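You operate a simulated robot arm through the tools that you are given. There is no shell and no other tool. Be economical: measure what you need, move in short steps, check, and stop when the job is done.

Carry out the task below with a simulated robot arm. There is one attempt and no reset: what you move stays moved.

Task
Put the 12 die from the top of the counter by the luggage rack on the green glasses.

Only the result counts: the job must be done as asked and must still hold three seconds after the hand-in. Knocking over, shifting, dropping, spilling or breaking anything else fails it.

Robot
A 7-joint arm with a two-finger parallel gripper, fixed in place. Base frame: the origin is at the foot of the arm, x ahead of it, y to its left, z up. Lengths are in mm, angles in degrees, forces in N, time in s.
Its first joint turns from -166.0 to 166.0 degrees. Payload 4.4 kg.
The TCP is the grasp point between the finger pads, 23 mm short of the fingertips. In the tool frame z runs along the fingers and y along their closing line. Largest opening 94 mm; finger width 38, thickness 10; the body of the gripper, 54 by 96 mm, starts 39 mm behind the TCP.
Orientation is that of the tool frame in the base frame, as a unit quaternion [x, y, z, w]. With the fingers straight down and closing along the base's y, the tool's x points along the base's -x, its y along +y and its z along -z.

Tools
- The arm moves only by the tool send_rows. Its argument "steps" is one flat list of numbers, 7 for each row, row after row: the finger opening in mm, from 0 to 94, then the shift along the tool's x, y, z in mm, then the turn, a rotation vector about the tool's x, y, z in degrees. In form: [hand, x, y, z, rx, ry, rz, hand, x, y, z, rx, ry, rz, ...]. A call has 1 to 20 rows; each row is the pose to reach, as a shift and turn from the pose commanded when the call began, along the tool's axes at that moment. A row lasts 0.2 s, in which the tool goes at most 50 mm and 8.6 degrees; a call with a longer step from one row to the next is refused whole, and so is a gripper value outside its range. A pose out of reach is approached as far as the arm can. The call stops where the force on the tool passes 40 N (or 10 N more than at its start, if that is more) or the arm is blocked; 0.2 s more then pass. The fingers move at their own pace (about 72 mm/s each) and stop on an object; they squeeze with about 38 N. The grip force told is the motor's: it shows also when the fingers shut on nothing. Time passes only in rows, and 0.2 s behind the last, so rows that repeat a pose let the fingers close. The reply holds the time, the measured pose of the TCP, the force on the tool along the base axes, the opening and the grip force, in the units named above and with some noise.
- Cameras (640 x 400 px; columns grow to the right, rows downward): "scene" is fixed at [221.5, 650.6, 1595.2]; the picture's right is [-0.85, -0.53, 0.00], its down [-0.30, 0.47, -0.83] and it looks along [0.44, -0.70, -0.56] (base axes); focal length 336 px, centre (320, 200). "wrist" rides on the gripper at [86, 16, -75] in the tool frame; the picture's right is [-0.18, 0.98, 0.00], its down [-0.58, -0.11, -0.81] and it looks along [-0.79, -0.15, 0.59] (tool axes); focal length 243 px, centre (320, 200). There is no depth. A picture from a camera that has moved, and an enlarged one, comes with that camera's place and axes in the base frame and with its lens.
- grab_frame(camera): a new picture of that camera. The clock stands still meanwhile.
- close_up(camera, box): a new picture of the part [left, top, right, bottom] of that camera's present view, enlarged. The clock stands still meanwhile.
- hand_in(): hands the job in; it is judged then, once.

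Go step by step. Nothing tells you positions but the pictures and the camera data: compare them with the known pose of the tool, close in by small moves and look again before you grip or let go. The budget is 90 turns and 46 pictures, counting those below and the enlarged ones. Unless the task says otherwise, let go and move clear before handing in, and close with one line.

The tools are called after "Request:" as a command line: name --argument value ..., lists and objects as JSON in quotes. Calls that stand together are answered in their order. send_rows: Moves the arm, as the interface text tells. Its arguments: {"type":"object","properties":{"steps":{"type":"array"}},"required":["steps"]} The other tools are called the same way: grab_frame (camera) takes a picture; close_up (camera, box) takes an enlarged picture of a part of a camera's view; hand_in () hands the job in.

At the start:

```text
t: 0.0
eef_pos: [651.1, -278.7, 1071.2]
tcp_rot: [-0.001, 1.0, 0.0, -0.001]
ft_force: [0.4, -0.4, -0.2]
width: 94.2
finger_force: 0.1
```

scene: 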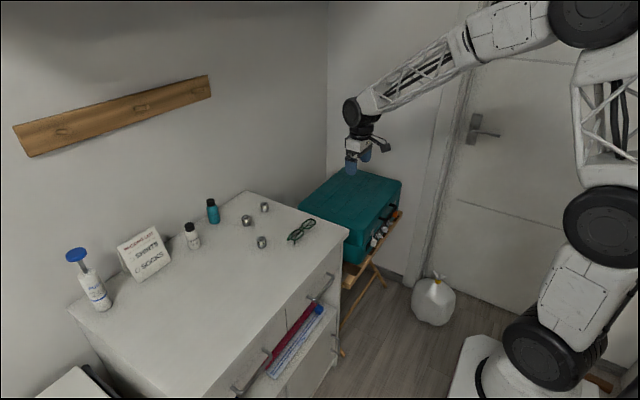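
wrist: 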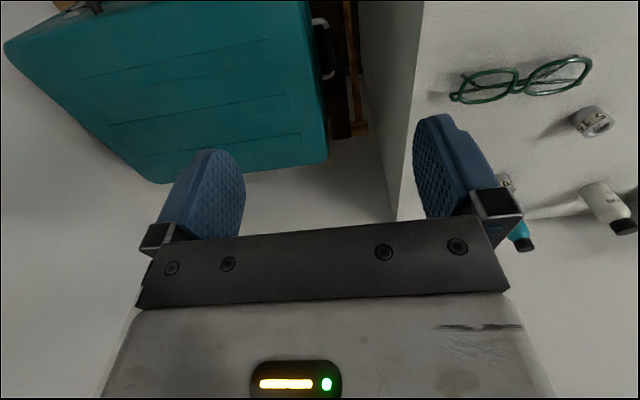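

I see three small metallic objects on the counter near green glasses. I'll enlarge that area to tell which is the "12" die.

Request:
close_up --camera "scene" --box '[170, 180, 350, 290]'

Request:
close_up --camera "wrist" --box '[420, 20, 640, 260]'

```text
3.56 times, centred on (260, 235) of scene
camera zoom: at [221.5, 650.6, 1595.2], right [-0.85, -0.53, 0.0], down [-0.3, 0.47, -0.83], along [0.44, -0.7, -0.56], focal length 1193 px, centre (533, 76)
```

zoom: 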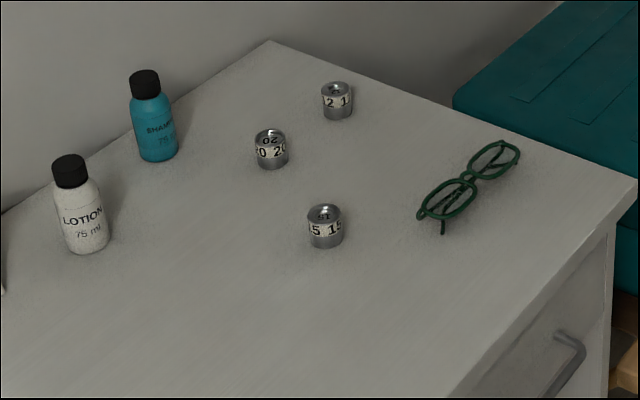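

```text
1.67 times, centred on (530, 140) of wrist
camera zoom: at [564.6, -262.2, 1146.1], right [0.18, 0.98, 0.0], down [0.58, -0.11, 0.81], along [0.79, -0.15, -0.59], focal length 404 px, centre (-30, 300)
```

zoom: 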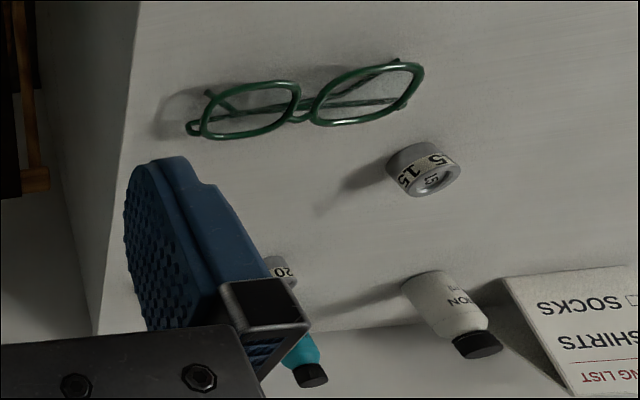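

The "12" die is the one nearest the wall corner, about (941, -106); the glasses lie near (740, -65). I move to a pose short of the die for a wrist view.

Request:
send_rows --steps '[94, -25, 29, 11, 0, 0, 0, 94, -50, 58, 22, 0, 0, 0, 94, -75, 87, 33, 0, 0, 0, 94, -100, 116, 44, 0, 0, 0, 94, -125, 145, 55, 0, 0, 0, 94, -149, 173, 66, 0, 0, 0, 94, -149, 173, 66, 0, 0, 0]'

Request:
grab_frame --camera "wrist"

```text
t: 1.6
eef_pos: [797.6, -104.6, 1003.8]
tcp_rot: [-0.001, 1.0, 0.0, 0.0]
ft_force: [0.0, -1.5, 0.6]
width: 93.8
finger_force: 0.0
```

```text
41 pictures are left
camera wrist: at [710.8, -89.6, 1080.6], right [0.18, 0.98, 0.0], down [0.58, -0.11, 0.81], along [0.79, -0.15, -0.59], focal length 243 px, centre (320, 200)
```

wrist: 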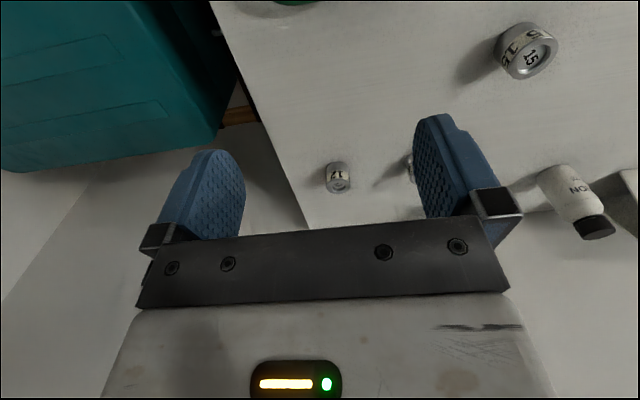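

Request:
close_up --camera "wrist" --box '[290, 140, 410, 215]'

```text
5.33 times, centred on (350, 178) of wrist
camera zoom: at [710.8, -89.6, 1080.6], right [0.18, 0.98, 0.0], down [0.58, -0.11, 0.81], along [0.79, -0.15, -0.59], focal length 1294 px, centre (160, 320)
```

zoom: 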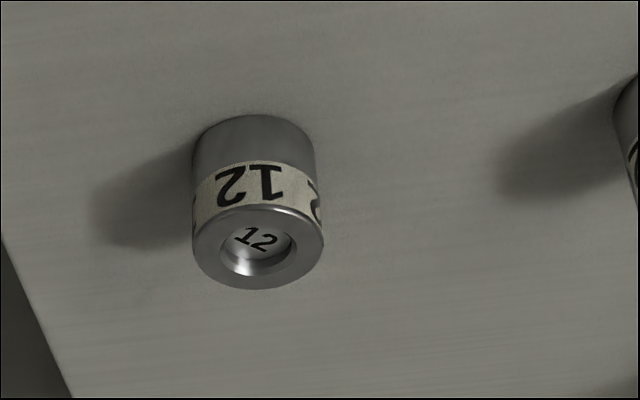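

Confirmed: it is the "12" die, about 30 mm wide and tall, at roughly (942, -110). I go above it with the fingers open, then check.

Request:
send_rows --steps '[94, -35, -1, 12, 0, 0, 0, 94, -70, -2, 25, 0, 0, 0, 94, -105, -4, 38, 0, 0, 0, 94, -141, -5, 54, 0, 0, 0, 94, -141, -5, 54, 0, 0, 0, 94, -141, -5, 54, 0, 0, 0]'

Request:
grab_frame --camera "wrist"

```text
t: 3.0
eef_pos: [940.3, -109.3, 950.5]
tcp_rot: [-0.001, 1.0, -0.001, 0.0]
ft_force: [-0.1, 0.1, -0.7]
width: 94.1
finger_force: 0.0
```

```text
39 pictures are left
camera wrist: at [853.8, -94.0, 1025.9], right [0.18, 0.98, 0.0], down [0.58, -0.11, 0.81], along [0.79, -0.15, -0.59], focal length 243 px, centre (320, 200)
```

wrist: 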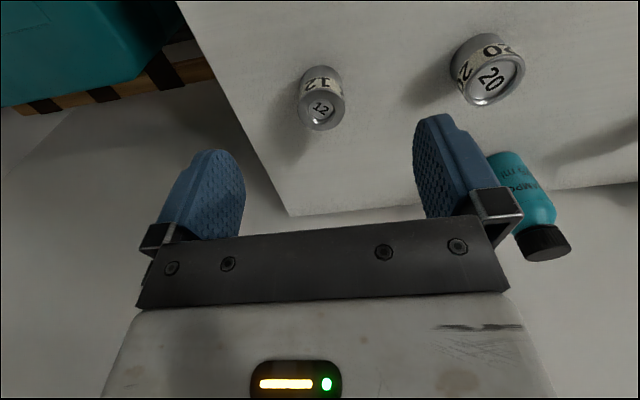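

The die's top is at (941, -109), right under the TCP. I descend to z ≈ 893 and close.

Request:
send_rows --steps '[94, -1, 0, 20, 0, 0, 0, 94, -1, 0, 40, 0, 0, 0, 94, -1, 0, 57, 0, 0, 0, 94, -1, 0, 57, 0, 0, 0, 60, -1, 0, 57, 0, 0, 0, 35, -1, 0, 57, 0, 0, 0, 10, -1, 0, 57, 0, 0, 0, 10, -1, 0, 57, 0, 0, 0, 10, -1, 0, 57, 0, 0, 0, 10, -1, 0, 57, 0, 0, 0]'

Request:
grab_frame --camera "wrist"

```text
t: 5.2
eef_pos: [942.2, -110.4, 893.1]
tcp_rot: [-0.001, 1.0, 0.001, -0.001]
ft_force: [0.1, -0.3, 0.6]
width: 29.3
finger_force: 38.2
```

```text
38 pictures are left
camera wrist: at [854.8, -94.5, 968.1], right [0.18, 0.98, 0.0], down [0.58, -0.11, 0.81], along [0.79, -0.15, -0.59], focal length 243 px, centre (320, 200)
```

wrist: 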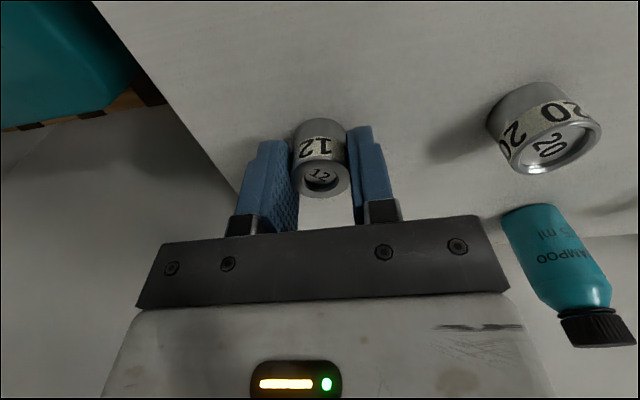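

The die is gripped (29.3 mm). I lift it straight up and retreat to view the glasses from the wrist camera.

Request:
send_rows --steps '[10, 0, 0, -25, 0, 0, 0, 10, 0, 0, -65, 0, 0, 0, 10, 0, 0, -107, 0, 0, 0, 10, 40, 7, -107, 0, 0, 0, 10, 80, 14, -107, 0, 0, 0, 10, 120, 21, -107, 0, 0, 0, 10, 160, 28, -107, 0, 0, 0, 10, 200, 35, -107, 0, 0, 0, 10, 230, 40, -107, 0, 0, 0, 10, 252, 45, -107, 0, 0, 0, 10, 252, 45, -107, 0, 0, 0, 10, 252, 45, -107, 0, 0, 0]'

Request:
grab_frame --camera "wrist"

Request:
close_up --camera "wrist" --box '[200, 50, 440, 200]'

Request:
close_up --camera "scene" --box '[270, 200, 334, 260]'

```text
t: 7.8
eef_pos: [691.2, -64.9, 1001.4]
tcp_rot: [-0.001, 1.0, -0.001, 0.0]
ft_force: [-0.5, 0.5, -1.4]
width: 29.0
finger_force: 38.0
```

```text
37 pictures are left
camera wrist: at [604.5, -49.4, 1077.0], right [0.18, 0.98, 0.0], down [0.58, -0.11, 0.81], along [0.79, -0.15, -0.59], focal length 243 px, centre (320, 200)
```

wrist: 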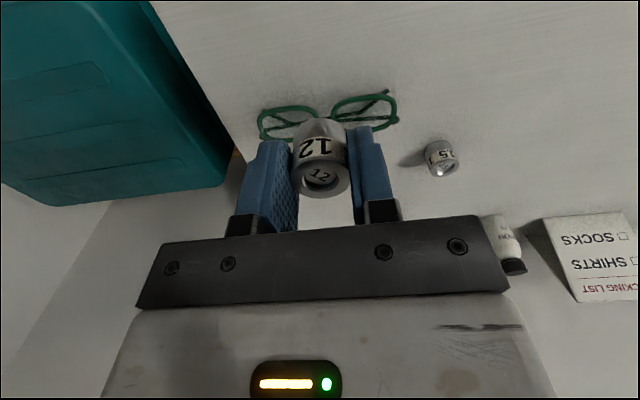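

```text
2.67 times, centred on (320, 125) of wrist
camera zoom: at [604.5, -49.4, 1077.0], right [0.18, 0.98, 0.0], down [0.58, -0.11, 0.81], along [0.79, -0.15, -0.59], focal length 647 px, centre (320, 400)
```

zoom: 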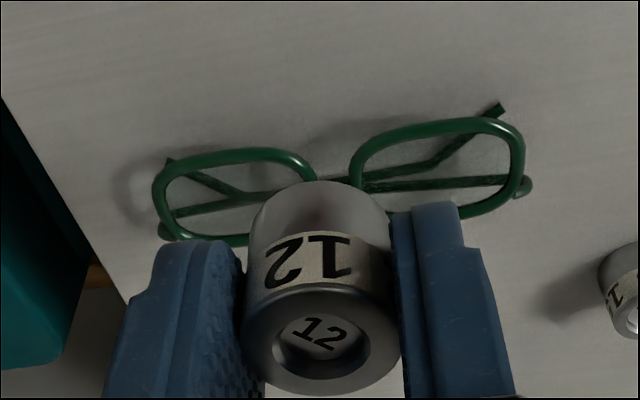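

```text
6.67 times, centred on (302, 230) of scene
camera zoom: at [221.5, 650.6, 1595.2], right [-0.85, -0.53, 0.0], down [-0.3, 0.47, -0.83], along [0.44, -0.7, -0.56], focal length 2237 px, centre (440, 0)
```

zoom: 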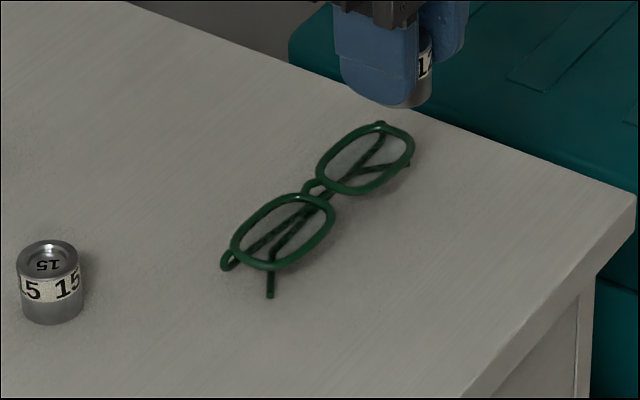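

The glasses lie on their folded temples, front frame up. I move forward so the die no longer hides them in the view.

Request:
send_rows --steps '[10, -30, 0, 0, 0, 0, 0, 10, -54, 0, 0, 0, 0, 0, 10, -54, 0, 0, 0, 0, 0, 10, -54, 0, 0, 0, 0, 0]'

Request:
close_up --camera "wrist" --box '[200, 0, 440, 150]'

```text
t: 8.8
eef_pos: [745.8, -63.5, 1000.9]
tcp_rot: [-0.001, 1.0, -0.001, 0.0]
ft_force: [0.2, 0.2, -1.5]
width: 29.0
finger_force: 38.0
```

```text
2.67 times, centred on (320, 75) of wrist
camera zoom: at [658.0, -48.9, 1076.9], right [0.18, 0.98, 0.0], down [0.58, -0.11, 0.81], along [0.79, -0.15, -0.59], focal length 647 px, centre (320, 533)
```

zoom: 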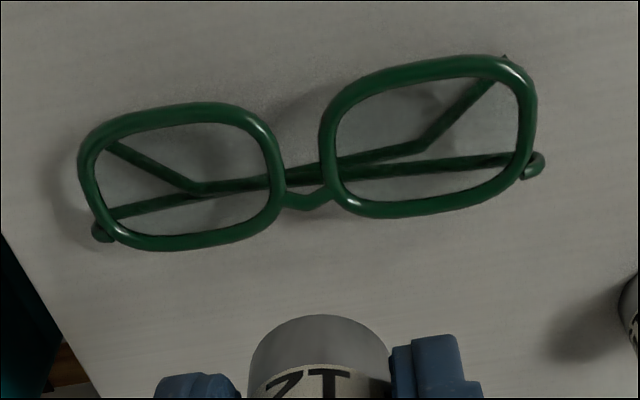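

Triangulating gives the frame's rim level near z ≈ 881, spanning x 725–763, with the bridge near y ≈ -70. I enlarge the bridge area from both cameras to check its height and whether lenses are present.

Request:
close_up --camera "scene" --box '[286, 214, 318, 246]'

Request:
close_up --camera "wrist" --box '[270, 20, 366, 100]'

```text
12.50 times, centred on (302, 230) of scene
camera zoom: at [221.5, 650.6, 1595.2], right [-0.85, -0.53, 0.0], down [-0.3, 0.47, -0.83], along [0.44, -0.7, -0.56], focal length 4195 px, centre (545, -175)
```

zoom: 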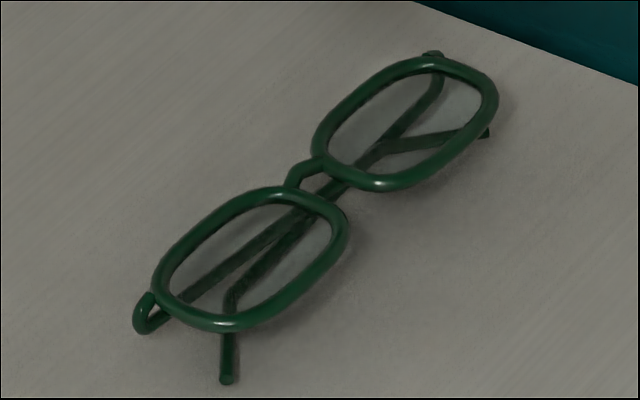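

```text
5.00 times, centred on (318, 60) of wrist
camera zoom: at [658.0, -48.9, 1076.9], right [0.18, 0.98, 0.0], down [0.58, -0.11, 0.81], along [0.79, -0.15, -0.59], focal length 1213 px, centre (330, 900)
```

zoom: 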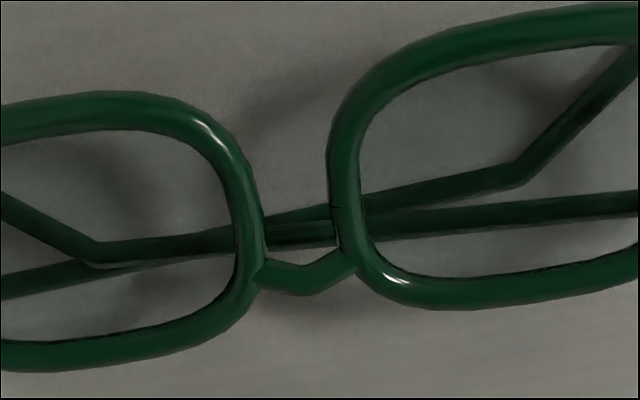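

The bridge sits level with the rims, so the best seat is across the two inner rims at the bridge, about (745, -70.5). I lower the die to just above it and look again.

Request:
send_rows --steps '[10, 0, -6, 0, 0, 0, 0, 10, 0, -6, 25, 0, 0, 0, 10, 0, -6, 50, 0, 0, 0, 10, 0, -6, 70, 0, 0, 0, 10, 0, -6, 74, 0, 0, 0, 10, 0, -6, 74, 0, 0, 0]'

Request:
close_up --camera "scene" --box '[278, 200, 334, 250]'

Request:
grab_frame --camera "wrist"

```text
t: 10.2
eef_pos: [746.2, -71.1, 927.5]
tcp_rot: [-0.001, 1.0, 0.0, 0.0]
ft_force: [0.1, 0.3, -1.7]
width: 29.2
finger_force: 38.3
```

```text
8.00 times, centred on (306, 225) of scene
camera zoom: at [221.5, 650.6, 1595.2], right [-0.85, -0.53, 0.0], down [-0.3, 0.47, -0.83], along [0.44, -0.7, -0.56], focal length 2685 px, centre (432, 0)
```

zoom: 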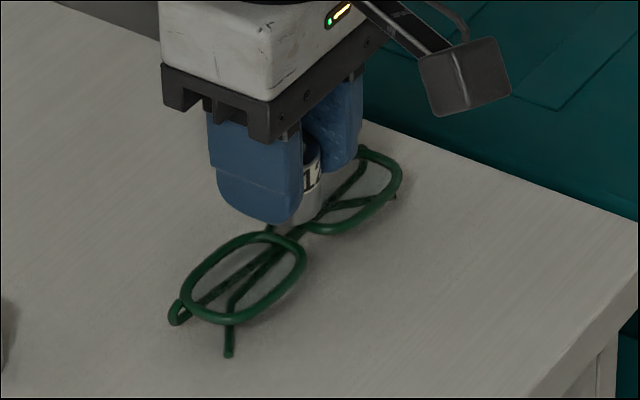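

```text
30 pictures are left
camera wrist: at [658.4, -55.0, 1002.7], right [0.18, 0.98, 0.0], down [0.58, -0.11, 0.81], along [0.79, -0.15, -0.59], focal length 243 px, centre (320, 200)
```

wrist: 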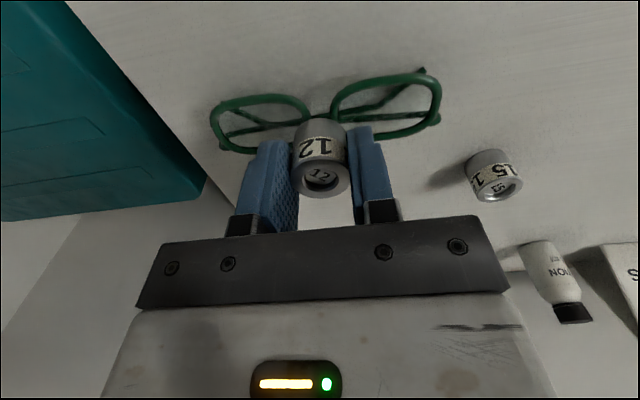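

Alignment looks consistent, with about 10 mm still to go. I lower a little more and inspect closely.

Request:
send_rows --steps '[10, 0, 0, 3, 0, 0, 0, 10, 0, 0, 7, 0, 0, 0, 10, 0, 0, 7, 0, 0, 0]'

Request:
close_up --camera "wrist" --box '[200, 60, 440, 210]'

Request:
close_up --camera "scene" --box '[288, 215, 320, 239]'

```text
t: 11.0
eef_pos: [745.6, -70.4, 919.2]
tcp_rot: [-0.001, 1.0, 0.0, 0.0]
ft_force: [-0.1, 0.3, -1.1]
width: 29.0
finger_force: 37.8
```

```text
2.67 times, centred on (320, 135) of wrist
camera zoom: at [658.1, -54.8, 995.4], right [0.18, 0.98, 0.0], down [0.58, -0.11, 0.81], along [0.79, -0.15, -0.59], focal length 647 px, centre (320, 373)
```

zoom: 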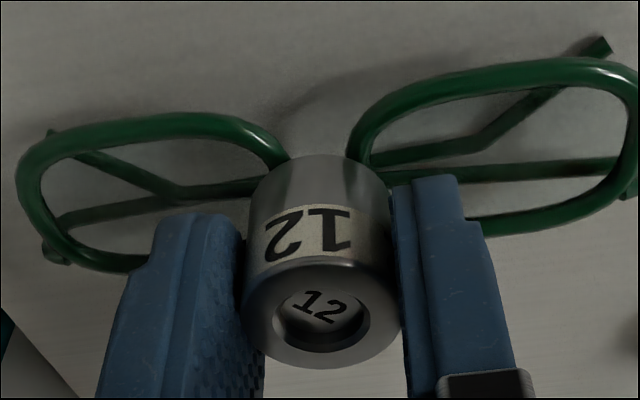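

```text
16.00 times, centred on (304, 227) of scene
camera zoom: at [221.5, 650.6, 1595.2], right [-0.85, -0.53, 0.0], down [-0.3, 0.47, -0.83], along [0.44, -0.7, -0.56], focal length 5369 px, centre (576, -232)
```

zoom: 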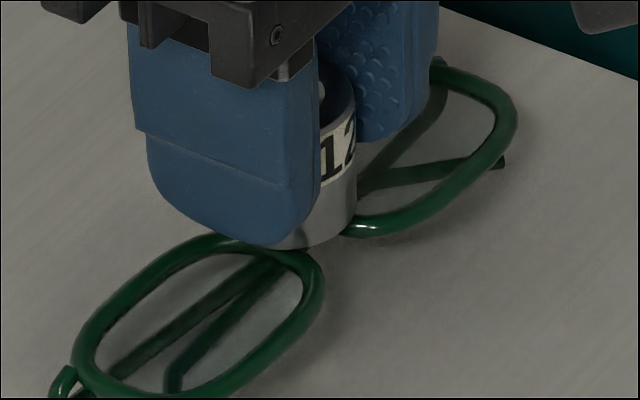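

The die is centred over the bridge. I lower in 1 mm steps watching the force.

Request:
send_rows --steps '[10, 0, 0, 1, 0, 0, 0, 10, 0, 0, 2, 0, 0, 0, 10, 0, 0, 3, 0, 0, 0, 10, 0, 0, 3, 0, 0, 0]'

Request:
send_rows --steps '[10, 0, 0, 1, 0, 0, 0, 10, 0, 0, 1, 0, 0, 0]'

Request:
close_up --camera "scene" --box '[288, 215, 320, 239]'

```text
t: 12.0
eef_pos: [744.5, -71.0, 916.1]
tcp_rot: [0.0, 1.0, 0.001, 0.0]
ft_force: [1.6, 2.1, 14.6]
width: 28.9
finger_force: 38.3
```

```text
t: 12.6
eef_pos: [744.3, -71.2, 915.4]
tcp_rot: [-0.001, 1.0, 0.0, 0.0]
ft_force: [1.7, 0.5, 12.8]
width: 29.0
finger_force: 37.6
```

```text
16.00 times, centred on (304, 227) of scene
camera zoom: at [221.5, 650.6, 1595.2], right [-0.85, -0.53, 0.0], down [-0.3, 0.47, -0.83], along [0.44, -0.7, -0.56], focal length 5369 px, centre (576, -232)
```

zoom: 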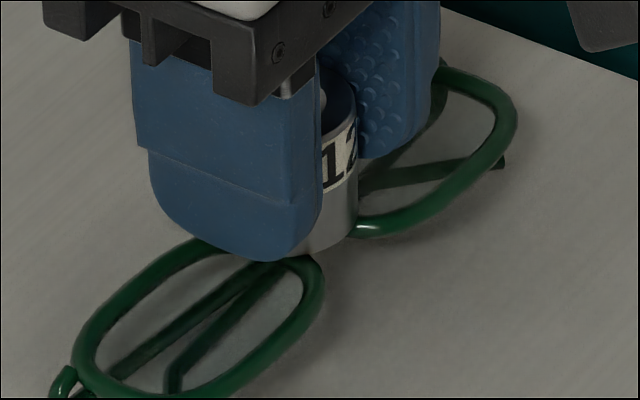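

Contact is made (about 13 N) and the glasses haven't shifted. I ease off 1 mm and open the fingers gradually.

Request:
send_rows --steps '[10, 0, 0, -1, 0, 0, 0, 10, 0, 0, -1, 0, 0, 0]'

Request:
send_rows --steps '[30, 0, 0, 0, 0, 0, 0, 34, 0, 0, 0, 0, 0, 0, 38, 0, 0, 0, 0, 0, 0, 44, 0, 0, 0, 0, 0, 0, 50, 0, 0, 0, 0, 0, 0, 50, 0, 0, 0, 0, 0, 0]'

Request:
close_up --camera "wrist" --box '[200, 60, 440, 210]'

Request:
close_up --camera "scene" --box '[278, 205, 326, 241]'

```text
t: 13.2
eef_pos: [743.9, -71.7, 915.3]
tcp_rot: [0.0, 1.0, 0.0, -0.001]
ft_force: [-0.3, 0.3, -2.1]
width: 29.2
finger_force: 38.1
```

```text
t: 14.6
eef_pos: [745.3, -70.8, 915.8]
tcp_rot: [-0.002, 1.0, 0.0, 0.0]
ft_force: [-0.5, -0.8, 0.0]
width: 49.7
finger_force: 0.0
```

```text
2.67 times, centred on (320, 135) of wrist
camera zoom: at [657.7, -54.9, 992.0], right [0.18, 0.98, 0.0], down [0.58, -0.11, 0.81], along [0.79, -0.15, -0.59], focal length 647 px, centre (320, 373)
```

zoom: 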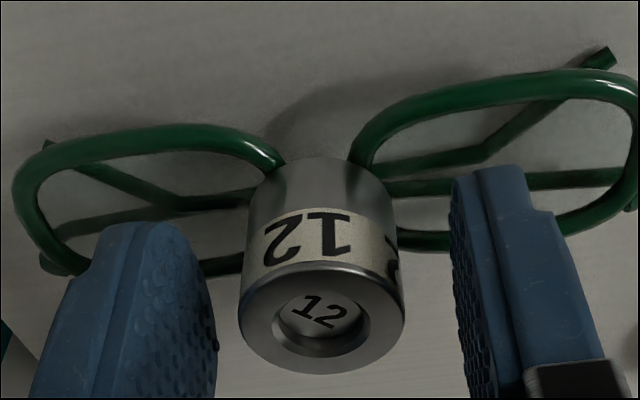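

```text
11.11 times, centred on (302, 223) of scene
camera zoom: at [221.5, 650.6, 1595.2], right [-0.85, -0.53, 0.0], down [-0.3, 0.47, -0.83], along [0.44, -0.7, -0.56], focal length 3729 px, centre (520, -56)
```

zoom: 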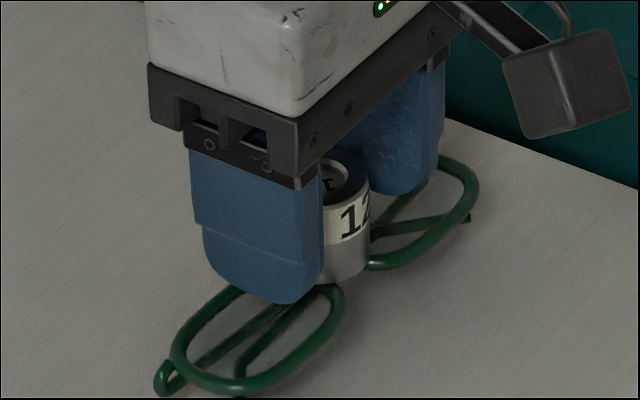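

The die stands upright on the bridge, released. I raise the hand straight up and clear, then check.

Request:
send_rows --steps '[50, 0, 0, -15, 0, 0, 0, 50, 0, 0, -40, 0, 0, 0, 50, 0, 0, -80, 0, 0, 0, 50, 0, 0, -120, 0, 0, 0, 50, 40, 0, -150, 0, 0, 0, 50, 80, 0, -150, 0, 0, 0, 50, 80, 0, -150, 0, 0, 0, 50, 80, 0, -150, 0, 0, 0, 50, 80, 0, -150, 0, 0, 0]'

Request:
close_up --camera "scene" --box '[230, 190, 350, 270]'

```text
t: 16.6
eef_pos: [663.4, -70.2, 1065.3]
tcp_rot: [-0.001, 1.0, 0.0, 0.001]
ft_force: [0.2, -1.0, 0.6]
width: 50.1
finger_force: 0.1
```

```text
5.00 times, centred on (290, 230) of scene
camera zoom: at [221.5, 650.6, 1595.2], right [-0.85, -0.53, 0.0], down [-0.3, 0.47, -0.83], along [0.44, -0.7, -0.56], focal length 1678 px, centre (470, 50)
```

zoom: 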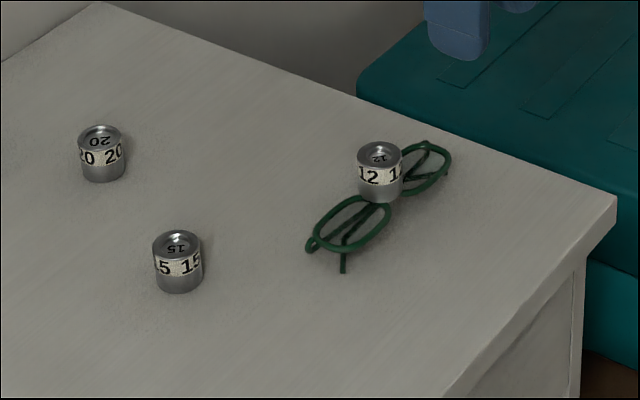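

The die rests upright on the glasses, nothing else has moved, and the hand is clear. I hand in.

Request:
hand_in

```text
The job is handed in.
```

The 12 die is standing upright on the bridge of the green glasses; nothing else moved in the last picture, and the job is handed in.
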